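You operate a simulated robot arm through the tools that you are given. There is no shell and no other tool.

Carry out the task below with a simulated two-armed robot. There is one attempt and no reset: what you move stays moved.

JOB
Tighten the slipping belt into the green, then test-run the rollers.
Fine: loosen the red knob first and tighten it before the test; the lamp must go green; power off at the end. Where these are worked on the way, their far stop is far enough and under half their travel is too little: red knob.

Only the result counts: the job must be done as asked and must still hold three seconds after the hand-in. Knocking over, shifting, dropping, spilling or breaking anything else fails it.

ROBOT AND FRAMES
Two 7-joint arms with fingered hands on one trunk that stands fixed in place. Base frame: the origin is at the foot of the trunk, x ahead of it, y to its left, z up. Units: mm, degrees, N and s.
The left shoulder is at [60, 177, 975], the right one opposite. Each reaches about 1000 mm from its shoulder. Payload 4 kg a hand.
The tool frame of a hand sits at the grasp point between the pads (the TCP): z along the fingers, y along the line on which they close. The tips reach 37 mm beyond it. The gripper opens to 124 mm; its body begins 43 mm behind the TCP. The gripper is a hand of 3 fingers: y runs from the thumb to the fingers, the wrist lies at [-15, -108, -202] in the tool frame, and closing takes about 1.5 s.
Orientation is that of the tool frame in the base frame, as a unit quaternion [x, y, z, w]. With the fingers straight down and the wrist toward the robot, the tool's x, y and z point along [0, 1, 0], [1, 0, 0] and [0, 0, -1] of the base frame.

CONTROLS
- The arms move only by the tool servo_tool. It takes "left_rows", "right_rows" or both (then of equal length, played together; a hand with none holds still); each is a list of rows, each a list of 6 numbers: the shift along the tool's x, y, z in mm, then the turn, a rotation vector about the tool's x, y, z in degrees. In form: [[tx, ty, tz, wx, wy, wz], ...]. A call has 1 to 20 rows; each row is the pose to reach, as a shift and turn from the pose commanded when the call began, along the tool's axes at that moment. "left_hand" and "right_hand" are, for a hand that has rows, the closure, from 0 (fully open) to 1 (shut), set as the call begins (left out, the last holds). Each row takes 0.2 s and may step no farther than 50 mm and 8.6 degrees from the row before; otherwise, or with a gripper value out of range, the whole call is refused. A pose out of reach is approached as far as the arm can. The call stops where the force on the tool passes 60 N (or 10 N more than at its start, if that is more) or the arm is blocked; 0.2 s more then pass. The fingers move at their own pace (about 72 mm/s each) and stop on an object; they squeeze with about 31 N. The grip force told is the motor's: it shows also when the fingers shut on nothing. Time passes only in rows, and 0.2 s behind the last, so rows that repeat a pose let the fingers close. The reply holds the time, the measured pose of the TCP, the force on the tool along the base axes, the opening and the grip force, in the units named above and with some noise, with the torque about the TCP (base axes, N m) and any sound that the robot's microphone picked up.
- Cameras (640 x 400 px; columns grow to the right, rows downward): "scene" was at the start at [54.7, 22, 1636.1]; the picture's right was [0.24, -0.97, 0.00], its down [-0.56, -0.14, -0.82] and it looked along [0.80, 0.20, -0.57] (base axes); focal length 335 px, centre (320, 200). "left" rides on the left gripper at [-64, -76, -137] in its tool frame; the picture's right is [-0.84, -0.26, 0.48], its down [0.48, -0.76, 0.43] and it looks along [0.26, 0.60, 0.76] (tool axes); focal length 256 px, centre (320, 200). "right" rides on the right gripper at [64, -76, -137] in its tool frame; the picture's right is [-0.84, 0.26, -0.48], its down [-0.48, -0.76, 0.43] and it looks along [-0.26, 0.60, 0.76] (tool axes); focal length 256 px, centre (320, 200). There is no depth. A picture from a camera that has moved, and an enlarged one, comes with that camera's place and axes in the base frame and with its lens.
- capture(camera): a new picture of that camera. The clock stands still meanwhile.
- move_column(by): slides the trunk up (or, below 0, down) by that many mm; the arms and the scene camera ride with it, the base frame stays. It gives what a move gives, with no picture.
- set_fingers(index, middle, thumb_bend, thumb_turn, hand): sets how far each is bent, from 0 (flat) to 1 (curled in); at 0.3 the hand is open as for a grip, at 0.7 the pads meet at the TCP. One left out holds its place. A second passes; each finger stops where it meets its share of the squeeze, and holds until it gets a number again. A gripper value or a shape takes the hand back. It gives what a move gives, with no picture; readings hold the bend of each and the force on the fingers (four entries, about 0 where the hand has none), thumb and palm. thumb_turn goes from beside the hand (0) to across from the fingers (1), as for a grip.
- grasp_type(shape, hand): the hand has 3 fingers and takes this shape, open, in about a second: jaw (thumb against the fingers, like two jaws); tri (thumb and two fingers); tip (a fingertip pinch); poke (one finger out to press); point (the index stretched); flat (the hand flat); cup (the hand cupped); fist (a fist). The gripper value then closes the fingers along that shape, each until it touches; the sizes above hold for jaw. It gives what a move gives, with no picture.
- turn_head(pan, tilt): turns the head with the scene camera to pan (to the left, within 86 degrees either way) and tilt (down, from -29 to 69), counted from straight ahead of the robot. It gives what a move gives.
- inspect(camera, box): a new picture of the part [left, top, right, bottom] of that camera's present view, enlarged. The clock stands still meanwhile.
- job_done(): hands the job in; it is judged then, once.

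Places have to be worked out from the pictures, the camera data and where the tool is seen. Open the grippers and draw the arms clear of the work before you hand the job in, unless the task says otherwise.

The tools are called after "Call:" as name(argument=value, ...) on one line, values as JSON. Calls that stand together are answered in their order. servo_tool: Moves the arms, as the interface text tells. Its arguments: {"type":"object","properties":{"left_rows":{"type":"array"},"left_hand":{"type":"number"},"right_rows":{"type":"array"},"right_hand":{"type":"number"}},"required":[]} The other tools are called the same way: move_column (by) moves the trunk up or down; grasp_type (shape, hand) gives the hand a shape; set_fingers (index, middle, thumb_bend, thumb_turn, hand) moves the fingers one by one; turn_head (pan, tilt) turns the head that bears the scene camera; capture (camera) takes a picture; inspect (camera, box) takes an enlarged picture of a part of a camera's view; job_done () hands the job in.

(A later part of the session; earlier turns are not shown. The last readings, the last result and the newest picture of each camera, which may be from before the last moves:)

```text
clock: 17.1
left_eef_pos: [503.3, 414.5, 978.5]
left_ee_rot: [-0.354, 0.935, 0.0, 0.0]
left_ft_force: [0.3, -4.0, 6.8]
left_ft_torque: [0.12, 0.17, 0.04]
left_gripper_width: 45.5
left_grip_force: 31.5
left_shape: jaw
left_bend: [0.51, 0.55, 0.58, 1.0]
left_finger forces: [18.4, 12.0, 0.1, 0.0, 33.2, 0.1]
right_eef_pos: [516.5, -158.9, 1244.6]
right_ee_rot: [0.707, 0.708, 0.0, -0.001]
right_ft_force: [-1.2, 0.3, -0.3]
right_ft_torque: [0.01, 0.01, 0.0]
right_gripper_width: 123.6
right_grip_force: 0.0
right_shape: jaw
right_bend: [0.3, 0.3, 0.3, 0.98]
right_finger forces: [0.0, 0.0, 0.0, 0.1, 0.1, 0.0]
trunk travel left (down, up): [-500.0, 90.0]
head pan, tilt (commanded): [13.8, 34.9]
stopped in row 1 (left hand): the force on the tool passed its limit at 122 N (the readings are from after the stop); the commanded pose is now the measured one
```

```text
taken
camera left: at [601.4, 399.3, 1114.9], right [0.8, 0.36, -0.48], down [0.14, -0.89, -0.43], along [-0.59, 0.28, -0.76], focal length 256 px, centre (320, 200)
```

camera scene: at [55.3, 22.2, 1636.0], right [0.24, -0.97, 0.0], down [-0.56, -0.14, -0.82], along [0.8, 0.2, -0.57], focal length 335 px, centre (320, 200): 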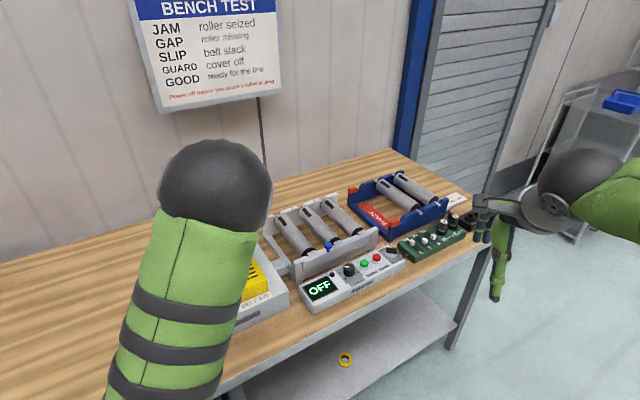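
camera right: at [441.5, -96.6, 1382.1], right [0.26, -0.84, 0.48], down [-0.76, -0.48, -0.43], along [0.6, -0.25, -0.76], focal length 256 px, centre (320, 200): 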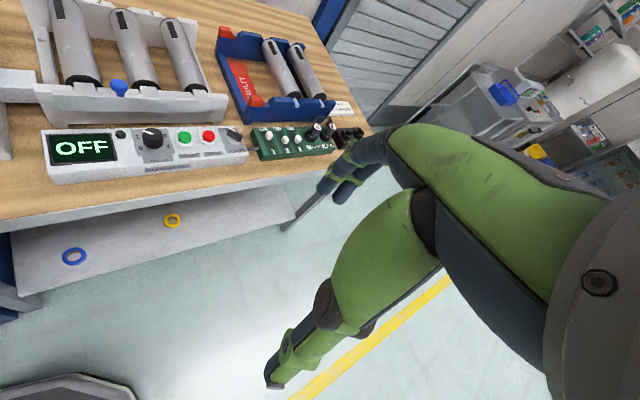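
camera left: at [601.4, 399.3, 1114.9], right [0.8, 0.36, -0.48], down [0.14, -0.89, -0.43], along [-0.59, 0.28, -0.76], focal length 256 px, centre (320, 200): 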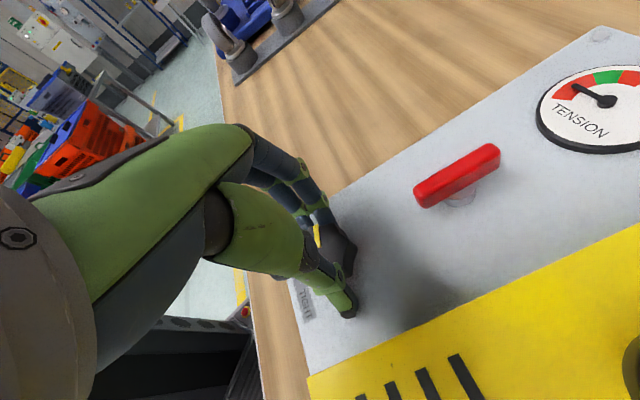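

The force spiked as the turn began, and the upward force suggests the fingertips are pressing on the box top. I'll rise 3 mm and retry with slower steps.

Call:
servo_tool(left_rows=[[0, 0, -2, 0, 0, 0], [0, 0, -4, 0, 0, 0], [0, 0, -4, 0, 0, 0]], left_hand=0.55)

Call:
capture(camera="left")

Call:
inspect(camera="left", box=[280, 180, 400, 330])

```text
clock: 17.9
left_eef_pos: [503.2, 414.4, 982.5]
left_ee_rot: [-0.354, 0.935, 0.001, 0.0]
left_ft_force: [-0.6, 0.5, -0.3]
left_ft_torque: [0.01, 0.0, 0.02]
left_gripper_width: 55.3
left_grip_force: 0.0
left_shape: jaw
left_bend: [0.44, 0.48, 0.57, 1.0]
left_finger forces: [0.1, 0.0, 0.0, 0.0, 0.1, 0.0]
right_eef_pos: [517.2, -159.7, 1245.4]
right_ee_rot: [0.708, 0.707, 0.0, 0.0]
right_ft_force: [-0.1, 1.0, -0.5]
right_ft_torque: [-0.01, 0.01, 0.02]
right_gripper_width: 123.6
right_grip_force: 0.1
right_shape: jaw
right_bend: [0.3, 0.3, 0.3, 0.98]
right_finger forces: [0.1, 0.0, 0.0, 0.0, 0.1, 0.1]
trunk travel left (down, up): [-500.0, 90.0]
head pan, tilt (commanded): [13.8, 34.9]
```

```text
taken
camera left: at [601.5, 400.0, 1118.5], right [0.8, 0.36, -0.48], down [0.14, -0.89, -0.43], along [-0.59, 0.28, -0.76], focal length 256 px, centre (320, 200)
```

left: 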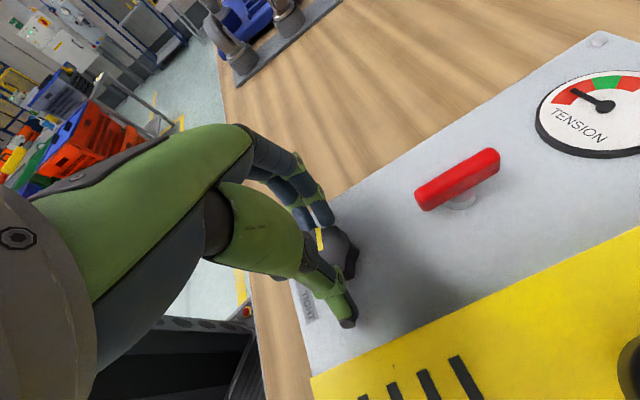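

```text
2.67 times, centred on (340, 255) of left
camera zoom: at [601.5, 400.0, 1118.5], right [0.8, 0.36, -0.48], down [0.14, -0.89, -0.43], along [-0.59, 0.28, -0.76], focal length 683 px, centre (267, 53)
```

zoom: 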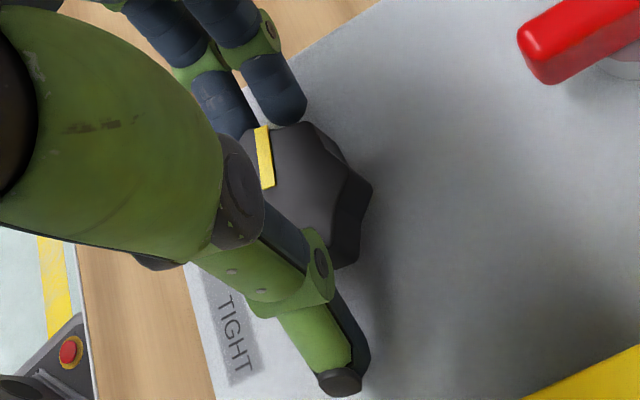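

The hand is free and centred on the dial. I'll close again at this height (TCP 982), check the vertical force, then turn slowly.

Call:
servo_tool(left_rows=[[0, 0, 0, 0, 0, 0], [0, 0, 0, 0, 0, 0], [0, 0, 0, 0, 0, 0], [0, 0, 0, 0, 0, 0]], left_hand=1.0)

Call:
servo_tool(left_rows=[[0, 0, 0, 0, 0, 1.5], [0, 0, 0, 0, 0, 3], [0, 0, 0, 0, 0, 4.5], [0, 0, 0, 0, 0, 6], [0, 0, 0, 0, 0, 7.5], [0, 0, 0, 0, 0, 9], [0, 0, 0, 0, 0, 10.5], [0, 0, 0, 0, 0, 12]])

Call:
capture(camera="left")

```text
clock: 18.9
left_eef_pos: [504.7, 413.7, 984.1]
left_ee_rot: [-0.355, 0.935, 0.0, 0.0]
left_ft_force: [3.4, -2.6, 4.5]
left_ft_torque: [0.07, 0.07, 0.01]
left_gripper_width: 43.1
left_grip_force: 30.5
left_shape: jaw
left_bend: [0.51, 0.54, 0.59, 1.0]
left_finger forces: [18.5, 10.2, 0.1, 0.0, 33.0, 0.0]
right_eef_pos: [518.2, -160.8, 1245.1]
right_ee_rot: [0.706, 0.708, -0.001, 0.0]
right_ft_force: [0.3, -0.1, 0.0]
right_ft_torque: [0.01, -0.03, 0.0]
right_gripper_width: 123.9
right_grip_force: 0.1
right_shape: jaw
right_bend: [0.3, 0.3, 0.3, 0.98]
right_finger forces: [0.1, 0.1, 0.0, 0.0, 0.0, 0.0]
trunk travel left (down, up): [-500.0, 90.0]
head pan, tilt (commanded): [13.8, 34.9]
```

```text
clock: 20.8
left_eef_pos: [503.6, 413.4, 981.3]
left_ee_rot: [-0.255, 0.967, 0.0, -0.001]
left_ft_force: [2.4, -6.2, 7.5]
left_ft_torque: [0.01, 0.03, 0.09]
left_gripper_width: 43.1
left_grip_force: 30.4
left_shape: jaw
left_bend: [0.51, 0.54, 0.59, 1.0]
left_finger forces: [17.8, 10.7, 0.1, 0.0, 36.2, 0.1]
right_eef_pos: [517.5, -158.7, 1244.6]
right_ee_rot: [0.708, 0.707, 0.0, 0.0]
right_ft_force: [0.3, -1.4, -0.2]
right_ft_torque: [0.01, 0.01, 0.01]
right_gripper_width: 123.9
right_grip_force: 0.1
right_shape: jaw
right_bend: [0.3, 0.3, 0.3, 0.98]
right_finger forces: [0.0, 0.0, 0.0, 0.1, 0.1, 0.1]
trunk travel left (down, up): [-500.0, 90.0]
head pan, tilt (commanded): [13.8, 34.9]
```

```text
taken
camera left: at [596.0, 379.0, 1118.7], right [0.86, 0.19, -0.48], down [-0.05, -0.9, -0.43], along [-0.52, 0.39, -0.76], focal length 256 px, centre (320, 200)
```

left: 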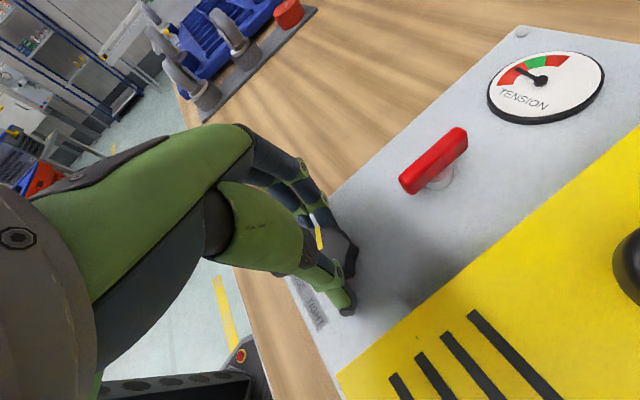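

The dial turns freely now. I'll zoom on the gauge to see whether the needle moves with it.

Call:
inspect(camera="left", box=[480, 40, 616, 130])

Call:
inspect(camera="left", box=[280, 180, 400, 330])

```text
4.44 times, centred on (548, 85) of left
camera zoom: at [596.0, 379.0, 1118.7], right [0.86, 0.19, -0.48], down [-0.05, -0.9, -0.43], along [-0.52, 0.39, -0.76], focal length 1138 px, centre (-693, 711)
```

zoom: 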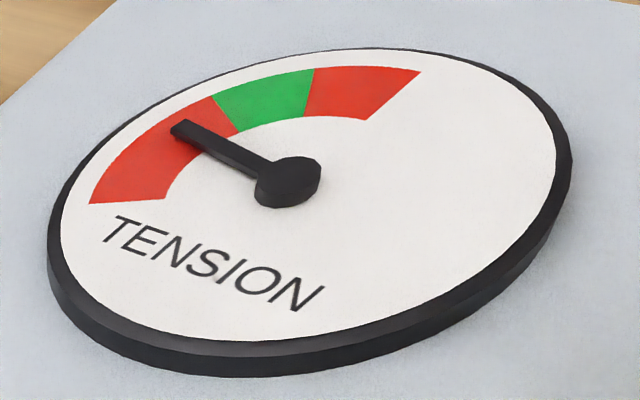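

```text
2.67 times, centred on (340, 255) of left
camera zoom: at [596.0, 379.0, 1118.7], right [0.86, 0.19, -0.48], down [-0.05, -0.9, -0.43], along [-0.52, 0.39, -0.76], focal length 683 px, centre (267, 53)
```

zoom: 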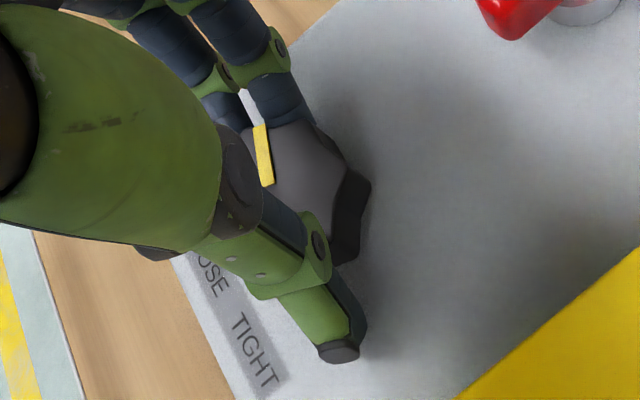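

The needle moved a little toward green, so clockwise is the right way. I'll turn another 20° clockwise.

Call:
servo_tool(left_rows=[[0, 0, 0, 0, 0, 2.5], [0, 0, 0, 0, 0, 5], [0, 0, 0, 0, 0, 7.5], [0, 0, 0, 0, 0, 10], [0, 0, 0, 0, 0, 12.5], [0, 0, 0, 0, 0, 15], [0, 0, 0, 0, 0, 17.5], [0, 0, 0, 0, 0, 20]])

Call:
capture(camera="left")

```text
clock: 21.1
left_eef_pos: [502.7, 412.9, 982.5]
left_ee_rot: [-0.245, 0.97, -0.001, 0.001]
left_ft_force: [-4.8, -12.7, 57.7]
left_ft_torque: [-0.28, -0.68, 0.16]
left_gripper_width: 43.2
left_grip_force: 30.7
left_shape: jaw
left_bend: [0.51, 0.54, 0.59, 1.0]
left_finger forces: [18.2, 11.5, 0.1, 0.0, 34.8, 0.0]
right_eef_pos: [517.6, -160.3, 1244.9]
right_ee_rot: [0.707, 0.707, 0.001, 0.0]
right_ft_force: [0.4, -0.4, -1.1]
right_ft_torque: [0.0, 0.04, -0.03]
right_gripper_width: 123.5
right_grip_force: 0.1
right_shape: jaw
right_bend: [0.3, 0.3, 0.3, 0.98]
right_finger forces: [0.0, 0.1, 0.0, 0.0, 0.0, 0.1]
trunk travel left (down, up): [-500.0, 90.0]
head pan, tilt (commanded): [13.8, 34.9]
stopped in row 1 (left hand): the force on the tool passed its limit at 60 N (the readings are from after the stop); the commanded pose is now the measured one
```

```text
taken
camera left: at [595.2, 377.1, 1118.8], right [0.86, 0.17, -0.48], down [-0.07, -0.9, -0.43], along [-0.51, 0.4, -0.76], focal length 256 px, centre (320, 200)
```

left: 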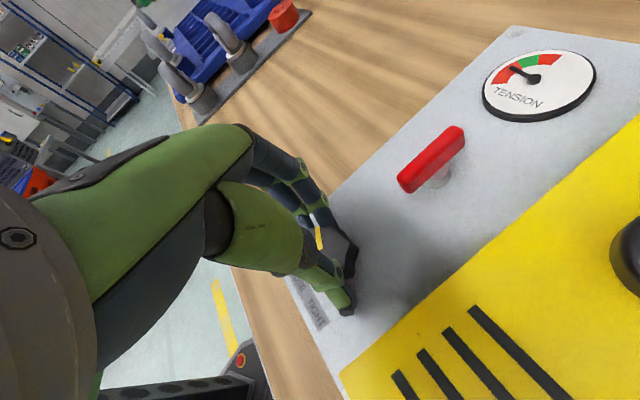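

The force reading shows a sudden 58 N upward push near the dial, so the hand is probably pressing on something. I'll open to release it, check how the fingers sit, and re-grip a bit higher.

Call:
servo_tool(left_rows=[[0, 0, 0, 0, 0, 0], [0, 0, -3, 0, 0, 0], [0, 0, -6, 0, 0, 0], [0, 0, -6, 0, 0, 0]], left_hand=0.5)

Call:
inspect(camera="left", box=[280, 180, 400, 330])

Call:
capture(camera="scene")

Call:
inspect(camera="left", box=[470, 30, 606, 130])

```text
clock: 22.1
left_eef_pos: [503.1, 415.2, 988.7]
left_ee_rot: [-0.244, 0.97, 0.001, 0.0]
left_ft_force: [0.2, 0.3, 1.4]
left_ft_torque: [0.01, 0.01, -0.01]
left_gripper_width: 61.7
left_grip_force: 0.1
left_shape: jaw
left_bend: [0.42, 0.46, 0.56, 1.0]
left_finger forces: [0.0, 0.1, 0.1, 0.0, 0.0, 0.0]
right_eef_pos: [518.2, -159.3, 1245.6]
right_ee_rot: [0.707, 0.707, 0.0, 0.0]
right_ft_force: [-0.5, 0.4, -0.1]
right_ft_torque: [0.01, 0.01, -0.01]
right_gripper_width: 123.9
right_grip_force: 0.0
right_shape: jaw
right_bend: [0.3, 0.3, 0.3, 0.98]
right_finger forces: [0.0, 0.0, 0.0, 0.0, 0.0, 0.0]
trunk travel left (down, up): [-500.0, 90.0]
head pan, tilt (commanded): [13.8, 34.9]
```

```text
2.67 times, centred on (340, 255) of left
camera zoom: at [595.2, 378.1, 1124.3], right [0.86, 0.17, -0.48], down [-0.07, -0.9, -0.43], along [-0.51, 0.4, -0.76], focal length 683 px, centre (267, 53)
```

zoom: 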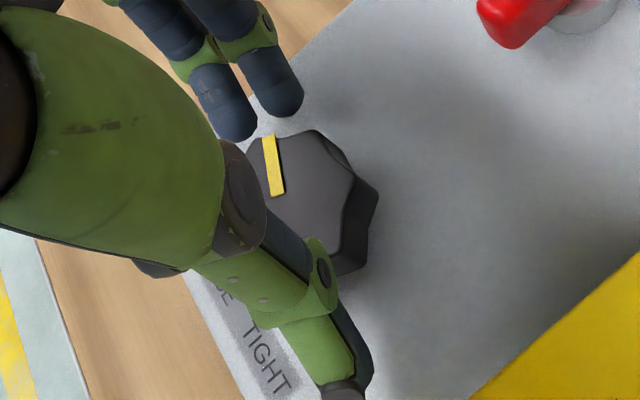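

```text
taken
camera scene: at [54.7, 21.9, 1636.0], right [0.24, -0.97, 0.0], down [-0.56, -0.14, -0.82], along [0.8, 0.2, -0.57], focal length 335 px, centre (320, 200)
```

scene: 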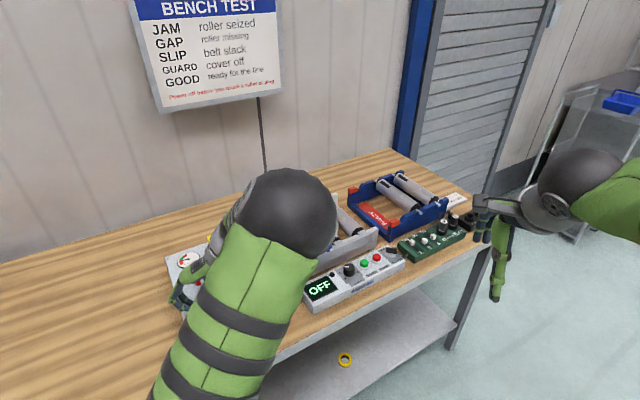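

```text
4.00 times, centred on (538, 80) of left
camera zoom: at [595.2, 378.1, 1124.3], right [0.86, 0.17, -0.48], down [-0.07, -0.9, -0.43], along [-0.51, 0.4, -0.76], focal length 1024 px, centre (-552, 680)
```

zoom: 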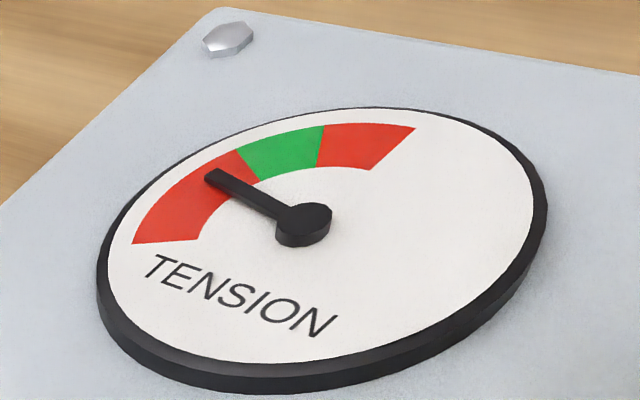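

The needle is approaching green. I'll re-grip at TCP height 988 and turn clockwise slowly.

Call:
servo_tool(left_rows=[[0, 0, 0, 0, 0, 0], [0, 0, 0, 0, 0, 0], [0, 0, 0, 0, 0, 0], [0, 0, 0, 0, 0, 0]], left_hand=1.0)

Call:
servo_tool(left_rows=[[0, 0, 0, 0, 0, 1], [0, 0, 0, 0, 0, 2.5], [0, 0, 0, 0, 0, 4], [0, 0, 0, 0, 0, 6], [0, 0, 0, 0, 0, 8], [0, 0, 0, 0, 0, 10], [0, 0, 0, 0, 0, 12]])

Call:
capture(camera="left")

```text
clock: 23.1
left_eef_pos: [503.5, 414.6, 987.7]
left_ee_rot: [-0.243, 0.97, 0.001, 0.0]
left_ft_force: [2.5, -2.2, 4.8]
left_ft_torque: [0.0, -0.06, 0.04]
left_gripper_width: 39.3
left_grip_force: 31.2
left_shape: jaw
left_bend: [0.51, 0.54, 0.61, 1.0]
left_finger forces: [18.0, 9.8, 0.0, 0.1, 31.1, 0.1]
right_eef_pos: [518.0, -159.8, 1244.2]
right_ee_rot: [0.708, 0.707, 0.0, 0.0]
right_ft_force: [0.4, -0.2, 0.3]
right_ft_torque: [0.01, 0.03, 0.04]
right_gripper_width: 123.8
right_grip_force: 0.0
right_shape: jaw
right_bend: [0.3, 0.3, 0.3, 0.98]
right_finger forces: [0.0, 0.1, 0.0, 0.0, 0.1, 0.1]
trunk travel left (down, up): [-500.0, 90.0]
head pan, tilt (commanded): [13.8, 34.9]
```

```text
clock: 24.7
left_eef_pos: [502.3, 414.3, 988.0]
left_ee_rot: [-0.141, 0.99, 0.0, 0.0]
left_ft_force: [-4.9, -8.9, 52.7]
left_ft_torque: [-0.38, -0.51, 0.15]
left_gripper_width: 39.3
left_grip_force: 30.6
left_shape: jaw
left_bend: [0.51, 0.54, 0.61, 1.0]
left_finger forces: [17.9, 10.9, 0.0, 0.0, 32.7, 0.1]
right_eef_pos: [517.7, -159.7, 1245.9]
right_ee_rot: [0.707, 0.707, 0.0, 0.0]
right_ft_force: [0.0, 0.0, 0.1]
right_ft_torque: [-0.03, 0.0, 0.02]
right_gripper_width: 123.7
right_grip_force: 0.0
right_shape: jaw
right_bend: [0.3, 0.3, 0.3, 0.98]
right_finger forces: [0.0, 0.0, 0.0, 0.0, 0.0, 0.0]
trunk travel left (down, up): [-500.0, 90.0]
head pan, tilt (commanded): [13.8, 34.9]
```

```text
taken
camera left: at [585.2, 359.0, 1124.5], right [0.88, -0.01, -0.48], down [-0.25, -0.86, -0.43], along [-0.41, 0.5, -0.76], focal length 256 px, centre (320, 200)
```

left: 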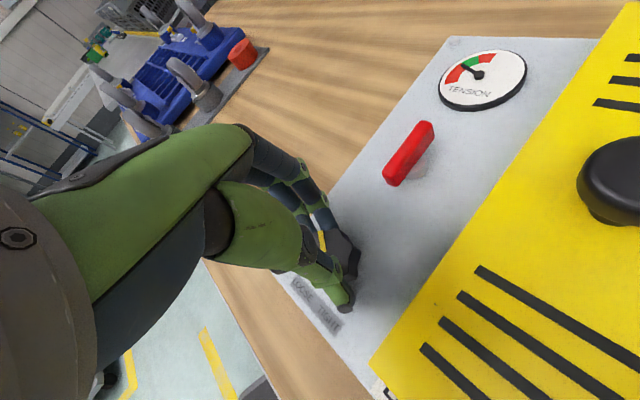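

The dial keeps turning but the upward load builds to about 53 N as I rotate. I'll check the gauge, then ease the hand up slightly to shed that load.

Call:
inspect(camera="left", box=[430, 35, 540, 125])

Call:
servo_tool(left_rows=[[0, 0, -0.7, 0, 0, 0], [0, 0, -1.5, 0, 0, 0]])

```text
4.44 times, centred on (485, 80) of left
camera zoom: at [585.2, 359.0, 1124.5], right [0.88, -0.01, -0.48], down [-0.25, -0.86, -0.43], along [-0.41, 0.5, -0.76], focal length 1138 px, centre (-413, 733)
```

zoom: 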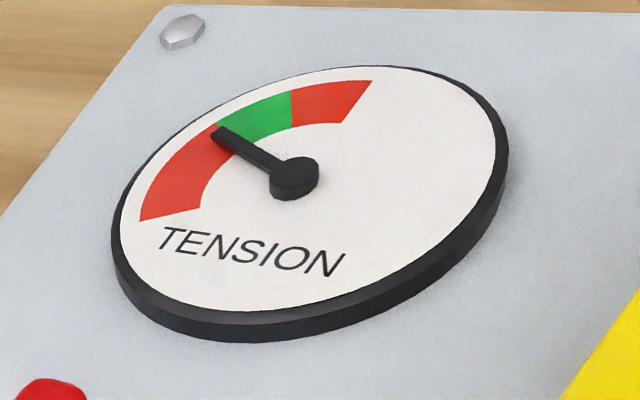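

```text
clock: 25.3
left_eef_pos: [503.6, 414.9, 988.9]
left_ee_rot: [-0.141, 0.99, -0.001, 0.0]
left_ft_force: [-0.9, -4.0, -4.6]
left_ft_torque: [-0.18, 0.02, 0.09]
left_gripper_width: 39.0
left_grip_force: 31.4
left_shape: jaw
left_bend: [0.51, 0.54, 0.61, 1.0]
left_finger forces: [17.3, 9.9, 0.0, 0.1, 29.2, 0.1]
right_eef_pos: [517.8, -159.1, 1245.2]
right_ee_rot: [0.707, 0.707, 0.0, 0.0]
right_ft_force: [0.0, 0.0, -0.5]
right_ft_torque: [0.03, 0.0, 0.02]
right_gripper_width: 123.5
right_grip_force: 0.0
right_shape: jaw
right_bend: [0.3, 0.3, 0.3, 0.98]
right_finger forces: [0.0, 0.0, 0.0, 0.1, 0.0, 0.0]
trunk travel left (down, up): [-500.0, 90.0]
head pan, tilt (commanded): [13.8, 34.9]
```

Easing up 1.5 mm cleared the load, and the needle is now right at the red/green boundary. I'll turn 12° more clockwise with a slight rise along the way.

Call:
servo_tool(left_rows=[[0, 0, -0.1, 0, 0, 1.5], [0, 0, -0.3, 0, 0, 3.5], [0, 0, -0.5, 0, 0, 5.5], [0, 0, -0.7, 0, 0, 7.5], [0, 0, -0.9, 0, 0, 9.5], [0, 0, -1.1, 0, 0, 12]])

Call:
capture(camera="left")

```text
clock: 26.7
left_eef_pos: [503.6, 415.4, 990.6]
left_ee_rot: [-0.037, 0.999, 0.0, -0.001]
left_ft_force: [-11.0, -10.3, 23.8]
left_ft_torque: [-0.3, -0.18, 0.22]
left_gripper_width: 38.4
left_grip_force: 31.2
left_shape: jaw
left_bend: [0.52, 0.54, 0.61, 1.0]
left_finger forces: [15.6, 10.5, 0.0, 0.1, 25.8, 0.0]
right_eef_pos: [518.2, -158.8, 1244.5]
right_ee_rot: [0.707, 0.707, 0.001, 0.0]
right_ft_force: [-0.3, 0.5, -0.8]
right_ft_torque: [-0.02, -0.01, 0.02]
right_gripper_width: 123.8
right_grip_force: 0.0
right_shape: jaw
right_bend: [0.3, 0.3, 0.3, 0.98]
right_finger forces: [0.0, 0.0, 0.0, 0.0, 0.0, 0.1]
trunk travel left (down, up): [-500.0, 90.0]
head pan, tilt (commanded): [13.8, 34.9]
```

```text
taken
camera left: at [572.4, 343.7, 1126.0], right [0.85, -0.19, -0.48], down [-0.43, -0.79, -0.43], along [-0.3, 0.58, -0.76], focal length 256 px, centre (320, 200)
```

left: 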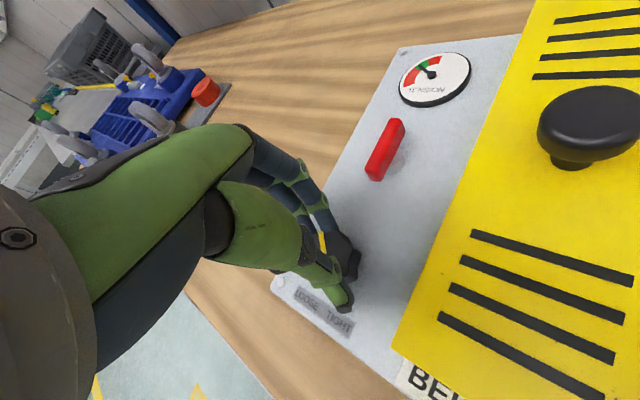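

I'll zoom in on the gauge.

Call:
inspect(camera="left", box=[390, 45, 480, 115])

Call:
inspect(camera="left", box=[280, 180, 400, 330])

```text
5.71 times, centred on (435, 80) of left
camera zoom: at [572.4, 343.7, 1126.0], right [0.85, -0.19, -0.48], down [-0.43, -0.79, -0.43], along [-0.3, 0.58, -0.76], focal length 1463 px, centre (-337, 886)
```

zoom: 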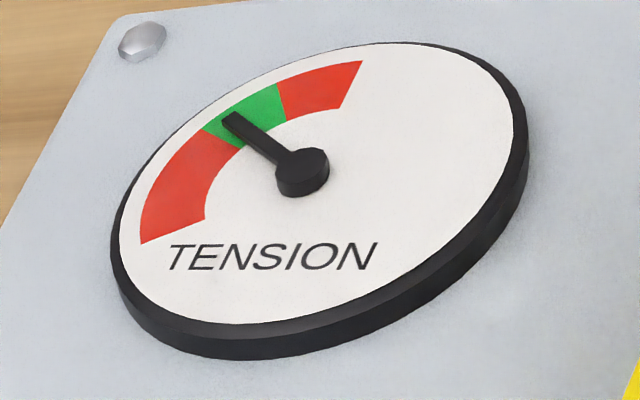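

```text
2.67 times, centred on (340, 255) of left
camera zoom: at [572.4, 343.7, 1126.0], right [0.85, -0.19, -0.48], down [-0.43, -0.79, -0.43], along [-0.3, 0.58, -0.76], focal length 683 px, centre (267, 53)
```

zoom: 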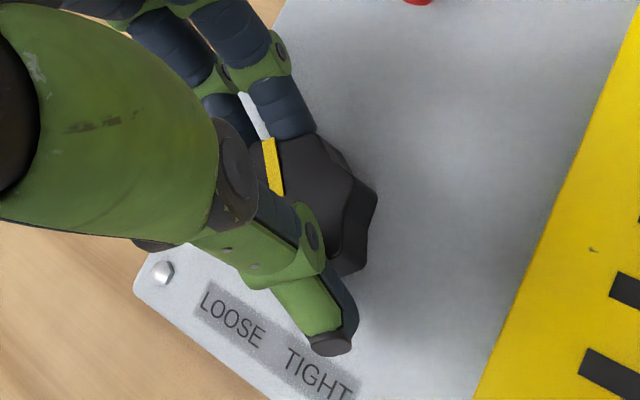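

The needle is in the green, at about a third of its width. I'll turn about 7° more to bring it near the middle.

Call:
servo_tool(left_rows=[[0, 0, -0.3, 0, 0, 1.5], [0, 0, -0.6, 0, 0, 3.5], [0, 0, -0.8, 0, 0, 5.5], [0, 0, -1.0, 0, 0, 7]])

Call:
inspect(camera="left", box=[370, 35, 480, 115])

```text
clock: 27.7
left_eef_pos: [503.1, 415.0, 989.7]
left_ee_rot: [0.024, 1.0, -0.001, -0.001]
left_ft_force: [-7.4, -6.1, -21.7]
left_ft_torque: [-0.3, 0.27, 0.16]
left_gripper_width: 38.0
left_grip_force: 31.3
left_shape: jaw
left_bend: [0.52, 0.55, 0.61, 1.0]
left_finger forces: [15.0, 10.2, 0.0, 0.1, 24.6, 0.0]
right_eef_pos: [518.3, -159.0, 1245.0]
right_ee_rot: [0.707, 0.707, 0.0, 0.0]
right_ft_force: [-0.2, 1.0, 0.3]
right_ft_torque: [0.02, 0.02, -0.03]
right_gripper_width: 123.6
right_grip_force: 0.1
right_shape: jaw
right_bend: [0.3, 0.3, 0.3, 0.98]
right_finger forces: [0.0, 0.0, 0.1, 0.1, 0.0, 0.0]
trunk travel left (down, up): [-500.0, 90.0]
head pan, tilt (commanded): [13.8, 34.9]
```

```text
5.00 times, centred on (425, 75) of left
camera zoom: at [563.2, 336.1, 1127.3], right [0.82, -0.3, -0.48], down [-0.52, -0.74, -0.43], along [-0.23, 0.61, -0.76], focal length 1280 px, centre (-205, 825)
```

zoom: 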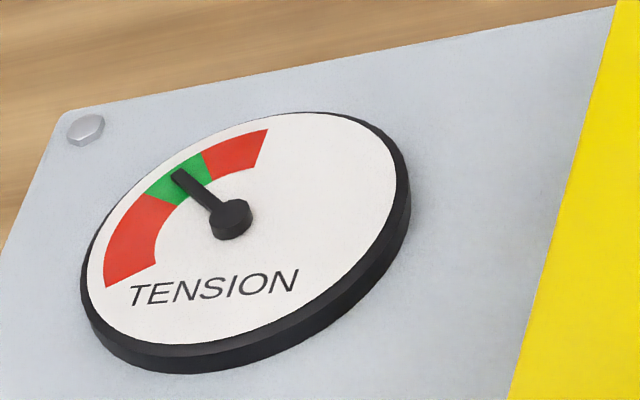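

The needle now looks centred in the green. I'll open the hand, rise clear, and check the gauge from the scene camera and the hand camera.

Call:
servo_tool(left_rows=[[0, 0, 0, 0, 0, 0], [0, 0, 0, 0, 0, 0], [0, 0, 0, 0, 0, 0], [0, 0, 0, 0, 0, 0]], left_hand=0.4)

Call:
servo_tool(left_rows=[[0, 0, -20, 0, 0, 0], [0, 0, -45, 0, 0, 0], [0, 0, -70, 0, 0, 0]])

Call:
capture(camera="left")

Call:
capture(camera="scene")

```text
clock: 28.7
left_eef_pos: [503.2, 414.8, 991.3]
left_ee_rot: [0.025, 1.0, 0.0, 0.0]
left_ft_force: [0.2, -0.4, 0.2]
left_ft_torque: [0.0, -0.02, -0.03]
left_gripper_width: 73.9
left_grip_force: 0.1
left_shape: jaw
left_bend: [0.38, 0.42, 0.53, 0.99]
left_finger forces: [0.0, 0.0, 0.0, 0.0, 0.0, 0.1]
right_eef_pos: [517.8, -159.6, 1245.2]
right_ee_rot: [0.708, 0.706, 0.0, 0.001]
right_ft_force: [-0.4, 0.3, -0.7]
right_ft_torque: [0.01, -0.01, 0.01]
right_gripper_width: 123.7
right_grip_force: 0.0
right_shape: jaw
right_bend: [0.3, 0.3, 0.3, 0.98]
right_finger forces: [0.1, 0.0, 0.1, 0.0, 0.1, 0.0]
trunk travel left (down, up): [-500.0, 90.0]
head pan, tilt (commanded): [13.8, 34.9]
```

```text
clock: 29.5
left_eef_pos: [501.5, 413.7, 1061.2]
left_ee_rot: [0.025, 1.0, 0.0, 0.0]
left_ft_force: [-0.6, 0.9, 0.1]
left_ft_torque: [0.01, -0.02, -0.02]
left_gripper_width: 74.6
left_grip_force: 0.0
left_shape: jaw
left_bend: [0.38, 0.42, 0.53, 0.99]
left_finger forces: [0.0, 0.1, 0.0, 0.1, 0.0, 0.0]
right_eef_pos: [516.1, -158.4, 1244.4]
right_ee_rot: [0.707, 0.707, 0.0, 0.0]
right_ft_force: [0.3, 0.0, -0.2]
right_ft_torque: [0.04, 0.02, -0.01]
right_gripper_width: 124.1
right_grip_force: 0.0
right_shape: jaw
right_bend: [0.3, 0.3, 0.3, 0.98]
right_finger forces: [0.0, 0.1, 0.0, 0.0, 0.0, 0.1]
trunk travel left (down, up): [-500.0, 90.0]
head pan, tilt (commanded): [13.8, 34.9]
```

```text
taken
camera left: at [562.6, 334.6, 1198.1], right [0.82, -0.3, -0.48], down [-0.52, -0.74, -0.43], along [-0.23, 0.61, -0.76], focal length 256 px, centre (320, 200)
```

left: 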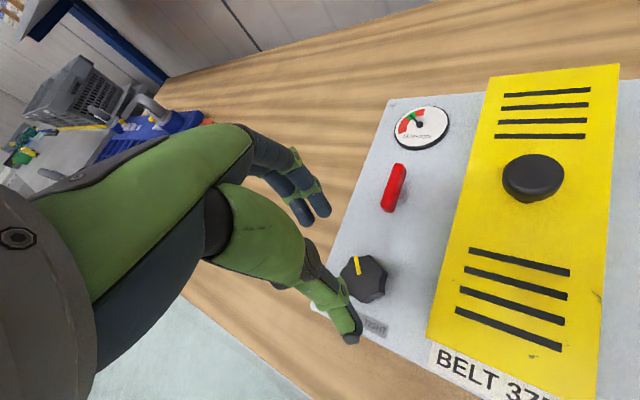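

```text
taken
camera scene: at [54.3, 21.7, 1636.0], right [0.24, -0.97, 0.0], down [-0.56, -0.14, -0.82], along [0.8, 0.2, -0.57], focal length 335 px, centre (320, 200)
```

scene: 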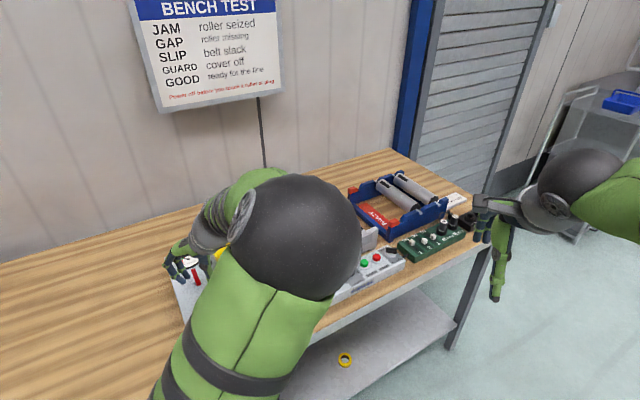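

Call:
inspect(camera="left", box=[380, 95, 470, 165])

```text
5.71 times, centred on (425, 130) of left
camera zoom: at [562.6, 334.6, 1198.1], right [0.82, -0.3, -0.48], down [-0.52, -0.74, -0.43], along [-0.23, 0.61, -0.76], focal length 1463 px, centre (-280, 600)
```

zoom: 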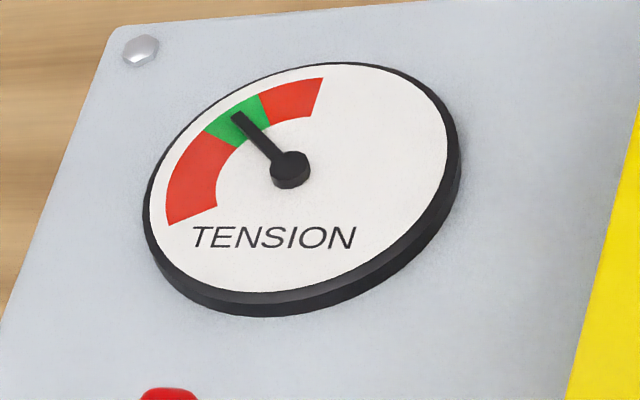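

The needle is centred in the green. Now I'll go back above the red bar at [573, 488], turned so the fingers close across it (it lies at 45°), ready to tighten it clockwise.

Call:
servo_tool(left_rows=[[-11, 12.8, 0, 0, 0, -8], [-22, 25.6, 0, 0, 0, -16], [-33, 38.4, 0, 0, 0, -24], [-44, 51.3, 3, 0, 0, -32], [-55, 64.1, 6, 0, 0, -40], [-66.2, 76.9, 10, 0, 0, -47.7], [-66.2, 76.9, 20, 0, 0, -47.7]], left_hand=0.5)

Call:
capture(camera="left")

```text
clock: 31.1
left_eef_pos: [573.3, 487.3, 1041.3]
left_ee_rot: [-0.383, 0.924, 0.0, 0.0]
left_ft_force: [0.3, 0.8, 0.1]
left_ft_torque: [0.01, -0.02, 0.01]
left_gripper_width: 62.3
left_grip_force: 0.1
left_shape: jaw
left_bend: [0.42, 0.46, 0.56, 1.0]
left_finger forces: [0.0, 0.1, 0.0, 0.0, 0.0, 0.0]
right_eef_pos: [516.5, -159.2, 1245.2]
right_ee_rot: [0.707, 0.707, 0.0, 0.0]
right_ft_force: [0.0, -0.1, 0.4]
right_ft_torque: [-0.02, -0.01, -0.02]
right_gripper_width: 123.6
right_grip_force: 0.1
right_shape: jaw
right_bend: [0.3, 0.3, 0.3, 0.98]
right_finger forces: [0.0, 0.0, 0.0, 0.1, 0.1, 0.1]
trunk travel left (down, up): [-500.0, 90.0]
head pan, tilt (commanded): [13.8, 34.9]
```

```text
taken
camera left: at [671.9, 479.3, 1177.4], right [0.77, 0.41, -0.48], down [0.2, -0.88, -0.43], along [-0.6, 0.24, -0.76], focal length 256 px, centre (320, 200)
```

left: 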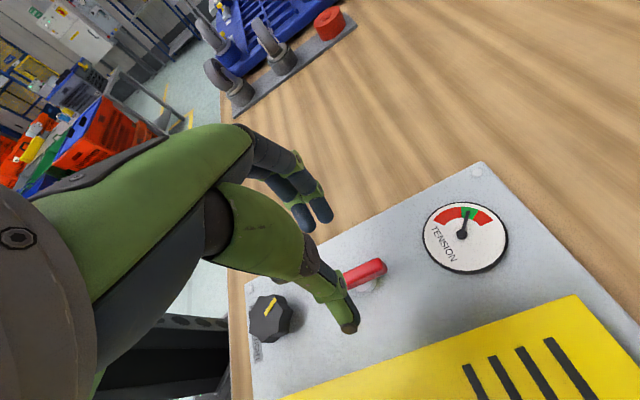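

The alignment matches the first grip. I'll go down to TCP height about 979 and close on the bar.

Call:
servo_tool(left_rows=[[0, 0, 20, 0, 0, 0], [0, 0, 38, 0, 0, 0], [0, 0, 52, 0, 0, 0], [0, 0, 62, 0, 0, 0]])

Call:
servo_tool(left_rows=[[0, 0, 0, 0, 0, 0], [0, 0, 0, 0, 0, 0], [0, 0, 0, 0, 0, 0], [0, 0, 0, 0, 0, 0], [0, 0, 0, 0, 0, 0], [0, 0, 0, 0, 0, 0]], left_hand=1.0)

Call:
capture(camera="left")

```text
clock: 32.1
left_eef_pos: [573.1, 489.3, 979.4]
left_ee_rot: [-0.382, 0.924, -0.001, 0.0]
left_ft_force: [0.5, 0.2, 0.2]
left_ft_torque: [-0.01, 0.01, 0.0]
left_gripper_width: 62.3
left_grip_force: 0.1
left_shape: jaw
left_bend: [0.42, 0.46, 0.56, 1.0]
left_finger forces: [0.1, 0.0, 0.0, 0.0, 0.0, 0.1]
right_eef_pos: [518.0, -160.1, 1246.0]
right_ee_rot: [0.707, 0.708, 0.0, 0.0]
right_ft_force: [0.6, 0.5, 0.1]
right_ft_torque: [0.04, -0.03, -0.02]
right_gripper_width: 123.9
right_grip_force: 0.0
right_shape: jaw
right_bend: [0.3, 0.3, 0.3, 0.98]
right_finger forces: [0.1, 0.0, 0.0, 0.0, 0.0, 0.0]
trunk travel left (down, up): [-500.0, 90.0]
head pan, tilt (commanded): [13.8, 34.9]
```

```text
clock: 33.5
left_eef_pos: [573.7, 487.9, 980.8]
left_ee_rot: [-0.382, 0.924, 0.0, 0.001]
left_ft_force: [5.9, -0.8, 11.8]
left_ft_torque: [0.45, 0.29, 0.03]
left_gripper_width: 18.2
left_grip_force: 30.7
left_shape: jaw
left_bend: [0.66, 0.65, 0.64, 1.0]
left_finger forces: [19.6, 11.3, 0.0, 0.0, 32.7, 0.0]
right_eef_pos: [518.3, -159.5, 1245.7]
right_ee_rot: [0.707, 0.707, -0.001, -0.001]
right_ft_force: [-0.3, -0.6, -0.1]
right_ft_torque: [0.01, 0.01, 0.01]
right_gripper_width: 123.7
right_grip_force: 0.1
right_shape: jaw
right_bend: [0.3, 0.3, 0.3, 0.98]
right_finger forces: [0.0, 0.1, 0.1, 0.1, 0.0, 0.0]
trunk travel left (down, up): [-500.0, 90.0]
head pan, tilt (commanded): [13.8, 34.9]
```

```text
taken
camera left: at [672.6, 479.3, 1116.1], right [0.77, 0.41, -0.48], down [0.19, -0.88, -0.43], along [-0.6, 0.24, -0.76], focal length 256 px, centre (320, 200)
```

left: 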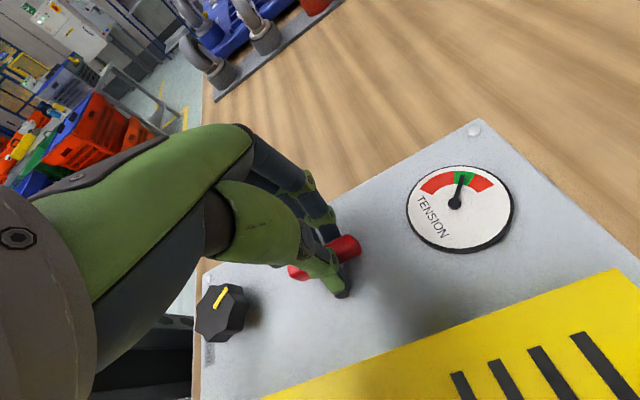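

The bar is gripped and the needle is still green. I'll turn clockwise to tighten, in slow stages, easing up slightly as I did for the dial.

Call:
servo_tool(left_rows=[[0, 0, -0.3, 0, 0, 1.5], [0, 0, -0.5, 0, 0, 4], [0, 0, -0.6, 0, 0, 7], [0, 0, -0.8, 0, 0, 10], [0, 0, -1.0, 0, 0, 13], [0, 0, -1.2, 0, 0, 16], [0, 0, -1.4, 0, 0, 20]])

```text
clock: 35.1
left_eef_pos: [572.4, 486.9, 981.5]
left_ee_rot: [-0.215, 0.977, 0.0, 0.0]
left_ft_force: [1.4, -1.6, -0.9]
left_ft_torque: [0.4, 0.16, 0.03]
left_gripper_width: 17.5
left_grip_force: 31.4
left_shape: jaw
left_bend: [0.66, 0.65, 0.64, 1.0]
left_finger forces: [20.5, 10.8, 0.1, 0.0, 29.7, 0.1]
right_eef_pos: [518.6, -159.1, 1245.8]
right_ee_rot: [0.707, 0.708, 0.0, -0.001]
right_ft_force: [-0.2, 0.2, -1.0]
right_ft_torque: [0.02, 0.0, -0.03]
right_gripper_width: 123.7
right_grip_force: 0.1
right_shape: jaw
right_bend: [0.3, 0.3, 0.3, 0.98]
right_finger forces: [0.0, 0.0, 0.0, 0.0, 0.0, 0.0]
trunk travel left (down, up): [-500.0, 90.0]
head pan, tilt (commanded): [13.8, 34.9]
```

The forces are low and the bar follows the hand. I'll go on with another 35° clockwise.

Call:
servo_tool(left_rows=[[0, 0, 0, 0, 0, 3], [0, 0, -0.1, 0, 0, 7], [0, 0, -0.2, 0, 0, 11], [0, 0, -0.3, 0, 0, 15], [0, 0, -0.4, 0, 0, 20], [0, 0, -0.5, 0, 0, 25], [0, 0, -0.6, 0, 0, 30], [0, 0, -0.7, 0, 0, 35]])

Call:
capture(camera="left")

```text
clock: 36.9
left_eef_pos: [572.6, 487.7, 980.9]
left_ee_rot: [0.089, 0.996, 0.0, -0.001]
left_ft_force: [-1.7, -3.9, -12.2]
left_ft_torque: [0.35, 0.01, 0.05]
left_gripper_width: 17.3
left_grip_force: 31.1
left_shape: jaw
left_bend: [0.66, 0.66, 0.64, 1.0]
left_finger forces: [18.4, 10.7, 0.0, 0.0, 27.8, 0.0]
right_eef_pos: [519.0, -158.8, 1244.6]
right_ee_rot: [0.708, 0.707, 0.0, 0.0]
right_ft_force: [0.5, -0.3, -0.5]
right_ft_torque: [-0.01, -0.01, 0.0]
right_gripper_width: 123.8
right_grip_force: 0.0
right_shape: jaw
right_bend: [0.3, 0.3, 0.3, 0.98]
right_finger forces: [0.1, 0.0, 0.0, 0.0, 0.0, 0.1]
trunk travel left (down, up): [-500.0, 90.0]
head pan, tilt (commanded): [13.8, 34.9]
```

```text
taken
camera left: at [622.7, 402.0, 1117.2], right [0.78, -0.4, -0.48], down [-0.61, -0.66, -0.43], along [-0.15, 0.63, -0.76], focal length 256 px, centre (320, 200)
```

left: 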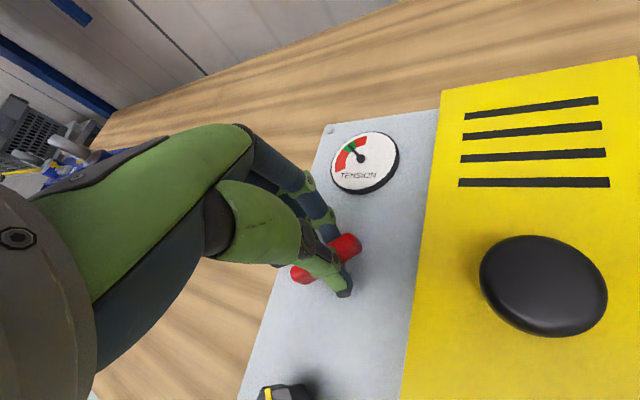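

It has turned 55° so far. I'll turn the rest, about 36°, to the tight stop plus a few degrees to seat it.

Call:
servo_tool(left_rows=[[0, 0, 0.2, 0, 0, 3], [0, 0, 0.3, 0, 0, 7], [0, 0, 0.3, 0, 0, 11], [0, 0, 0.3, 0, 0, 15], [0, 0, 0.3, 0, 0, 20], [0, 0, 0.3, 0, 0, 25], [0, 0, 0.3, 0, 0, 30], [0, 0, 0.3, 0, 0, 34]])

Call:
servo_tool(left_rows=[[0, 0, 0, 0, 0, 2], [0, 0, 0, 0, 0, 4], [0, 0, 0, 0, 0, 6], [0, 0, 0, 0, 0, 8], [0, 0, 0, 0, 0, 10]])

Call:
capture(camera="left")

```text
clock: 38.7
left_eef_pos: [573.4, 487.2, 981.6]
left_ee_rot: [0.375, 0.927, 0.0, 0.0]
left_ft_force: [-2.6, -6.0, -11.8]
left_ft_torque: [0.23, -0.2, 0.01]
left_gripper_width: 17.2
left_grip_force: 31.1
left_shape: jaw
left_bend: [0.66, 0.66, 0.64, 1.0]
left_finger forces: [18.4, 10.2, 0.0, 0.0, 29.8, 0.0]
right_eef_pos: [518.4, -158.7, 1243.7]
right_ee_rot: [0.707, 0.707, 0.0, 0.0]
right_ft_force: [1.4, -0.1, 0.1]
right_ft_torque: [0.0, 0.01, 0.03]
right_gripper_width: 123.6
right_grip_force: 0.1
right_shape: jaw
right_bend: [0.3, 0.3, 0.3, 0.98]
right_finger forces: [0.0, 0.1, 0.1, 0.0, 0.1, 0.0]
trunk travel left (down, up): [-500.0, 90.0]
head pan, tilt (commanded): [13.8, 34.9]
```

```text
clock: 39.9
left_eef_pos: [572.0, 488.4, 981.5]
left_ee_rot: [0.454, 0.891, 0.0, -0.001]
left_ft_force: [-3.3, -6.1, -7.6]
left_ft_torque: [0.19, -0.25, 0.06]
left_gripper_width: 17.8
left_grip_force: 31.3
left_shape: jaw
left_bend: [0.66, 0.66, 0.64, 0.99]
left_finger forces: [20.4, 10.4, 0.0, 0.1, 31.3, 0.0]
right_eef_pos: [517.9, -158.5, 1244.2]
right_ee_rot: [0.707, 0.708, 0.0, 0.0]
right_ft_force: [0.7, 0.5, 0.3]
right_ft_torque: [-0.01, -0.01, 0.01]
right_gripper_width: 123.8
right_grip_force: 0.0
right_shape: jaw
right_bend: [0.3, 0.3, 0.3, 0.98]
right_finger forces: [0.0, 0.1, 0.0, 0.0, 0.0, 0.1]
trunk travel left (down, up): [-500.0, 90.0]
head pan, tilt (commanded): [13.8, 34.9]
```

```text
taken
camera left: at [549.0, 392.4, 1117.5], right [0.28, -0.83, -0.48], down [-0.9, -0.05, -0.43], along [0.33, 0.56, -0.76], focal length 256 px, centre (320, 200)
```

left: 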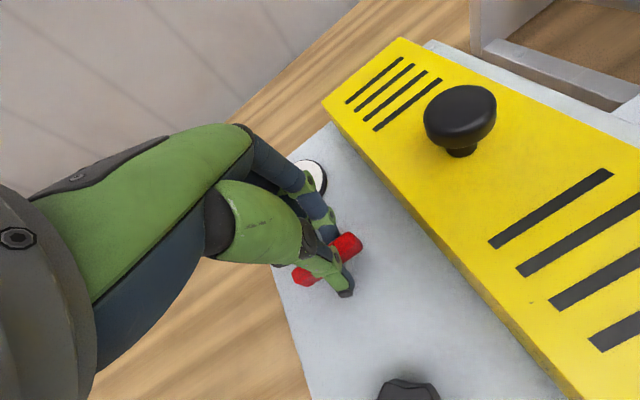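

About 99° turned. I'll push a bit further to be sure the bar is against the tight stop, looking for the torque to rise.

Call:
servo_tool(left_rows=[[0, 0, 0, 0, 0, 2], [0, 0, 0, 0, 0, 4], [0, 0, 0, 0, 0, 6], [0, 0, 0, 0, 0, 8], [0, 0, 0, 0, 0, 10], [0, 0, 0, 0, 0, 12]])

Call:
inspect(camera="left", box=[250, 140, 400, 320])

Call:
capture(camera="scene")

```text
clock: 41.3
left_eef_pos: [573.5, 489.0, 981.3]
left_ee_rot: [0.544, 0.839, 0.0, 0.0]
left_ft_force: [-1.7, 7.3, -5.0]
left_ft_torque: [0.52, -0.22, 0.26]
left_gripper_width: 17.3
left_grip_force: 30.8
left_shape: jaw
left_bend: [0.66, 0.67, 0.64, 0.98]
left_finger forces: [26.9, 14.3, 0.1, 0.0, 30.9, 0.0]
right_eef_pos: [518.8, -158.0, 1244.5]
right_ee_rot: [0.707, 0.707, 0.001, 0.001]
right_ft_force: [0.0, -0.5, 0.3]
right_ft_torque: [-0.03, -0.03, 0.01]
right_gripper_width: 123.7
right_grip_force: 0.1
right_shape: jaw
right_bend: [0.3, 0.3, 0.3, 0.98]
right_finger forces: [0.1, 0.0, 0.1, 0.0, 0.0, 0.1]
trunk travel left (down, up): [-500.0, 90.0]
head pan, tilt (commanded): [13.8, 34.9]
```

```text
2.22 times, centred on (325, 230) of left
camera zoom: at [529.5, 400.7, 1117.5], right [0.11, -0.87, -0.48], down [-0.89, 0.13, -0.43], along [0.44, 0.48, -0.76], focal length 569 px, centre (309, 133)
```

zoom: 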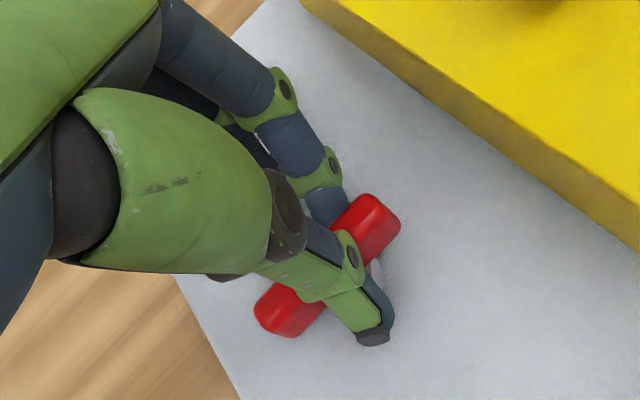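

```text
taken
camera scene: at [54.7, 22.9, 1636.1], right [0.24, -0.97, 0.0], down [-0.56, -0.14, -0.82], along [0.8, 0.2, -0.57], focal length 335 px, centre (320, 200)
```

scene: 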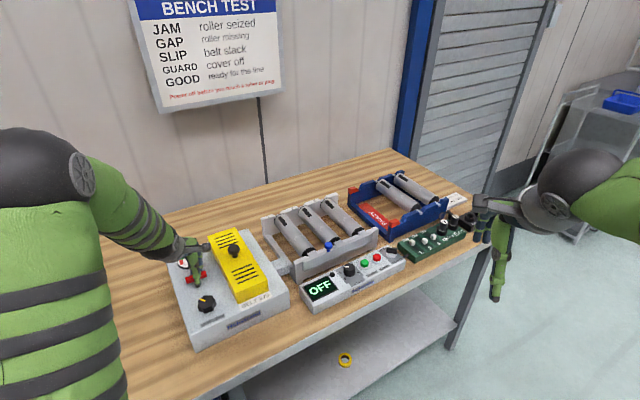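

The hand has turned past the bar, which stays put with the torque rising, so it is against the tight stop. I'll open and rise to verify.

Call:
servo_tool(left_rows=[[0, 0, 0, 0, 0, 0], [0, 0, 0, 0, 0, 0], [0, 0, 0, 0, 0, 0], [0, 0, 0, 0, 0, 0], [0, 0, 0, 0, 0, 0]], left_hand=0.45)

Call:
servo_tool(left_rows=[[0, 0, -20, 0, 0, 0], [0, 0, -50, 0, 0, 0], [0, -20, -85, 0, 0, 0], [0, -60, -110, 0, 0, 0], [0, -100, -130, 0, 0, 0], [0, -140, -150, 0, 0, 0]])

Call:
capture(camera="left")

Call:
capture(camera="scene")

```text
clock: 42.5
left_eef_pos: [574.3, 487.6, 982.0]
left_ee_rot: [0.546, 0.838, 0.0, 0.0]
left_ft_force: [0.1, -0.2, -0.1]
left_ft_torque: [0.01, 0.02, -0.01]
left_gripper_width: 67.8
left_grip_force: 0.2
left_shape: jaw
left_bend: [0.4, 0.44, 0.55, 1.0]
left_finger forces: [0.1, 0.1, 0.0, 0.1, 0.0, 0.1]
right_eef_pos: [517.6, -159.2, 1245.6]
right_ee_rot: [0.707, 0.707, 0.0, 0.0]
right_ft_force: [-0.3, 0.5, 0.1]
right_ft_torque: [0.01, -0.01, -0.02]
right_gripper_width: 123.7
right_grip_force: 0.2
right_shape: jaw
right_bend: [0.3, 0.3, 0.3, 0.98]
right_finger forces: [0.0, 0.0, 0.0, 0.0, 0.0, 0.1]
trunk travel left (down, up): [-500.0, 90.0]
head pan, tilt (commanded): [13.8, 34.9]
```

```text
clock: 44.1
left_eef_pos: [364.4, 536.4, 1090.3]
left_ee_rot: [0.412, 0.909, -0.033, -0.051]
left_ft_force: [0.5, 0.4, -1.4]
left_ft_torque: [0.03, 0.02, 0.01]
left_gripper_width: 68.0
left_grip_force: 0.1
left_shape: jaw
left_bend: [0.4, 0.44, 0.54, 0.99]
left_finger forces: [0.0, 0.0, 0.1, 0.0, 0.0, 0.0]
right_eef_pos: [517.7, -159.7, 1244.6]
right_ee_rot: [0.708, 0.707, -0.001, -0.001]
right_ft_force: [0.2, 0.7, -0.7]
right_ft_torque: [-0.04, 0.02, 0.01]
right_gripper_width: 123.6
right_grip_force: 0.0
right_shape: jaw
right_bend: [0.3, 0.3, 0.3, 0.98]
right_finger forces: [0.1, 0.0, 0.1, 0.0, 0.1, 0.0]
trunk travel left (down, up): [-500.0, 90.0]
head pan, tilt (commanded): [13.8, 34.9]
stopped in row 6 (left hand): the arm was blocked; the commanded pose is now the measured one
```

```text
taken
camera left: at [366.3, 441.4, 1228.6], right [0.3, -0.81, -0.51], down [-0.93, -0.14, -0.32], along [0.19, 0.57, -0.8], focal length 256 px, centre (320, 200)
```

left: 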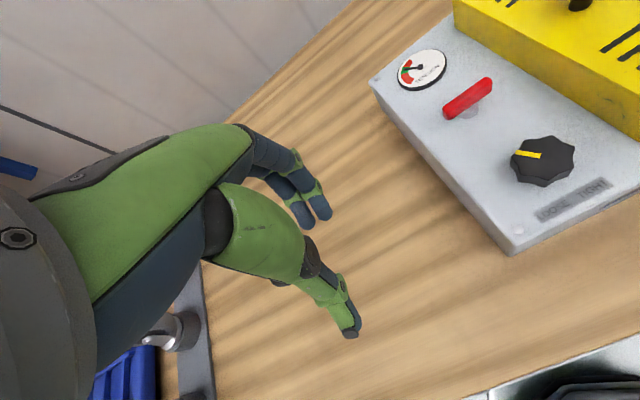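

```text
taken
camera scene: at [55.2, 22.3, 1636.0], right [0.24, -0.97, 0.0], down [-0.56, -0.14, -0.82], along [0.8, 0.2, -0.57], focal length 335 px, centre (320, 200)
```

scene: 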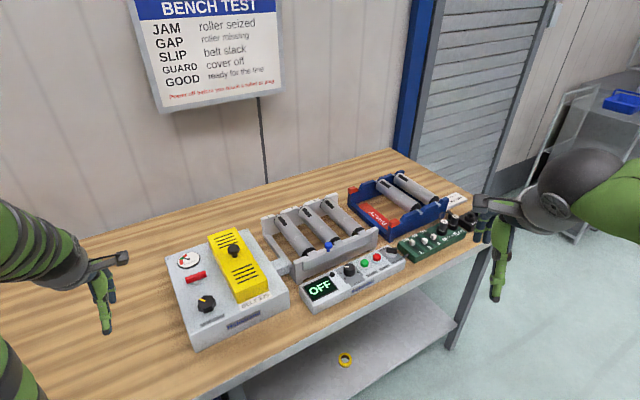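

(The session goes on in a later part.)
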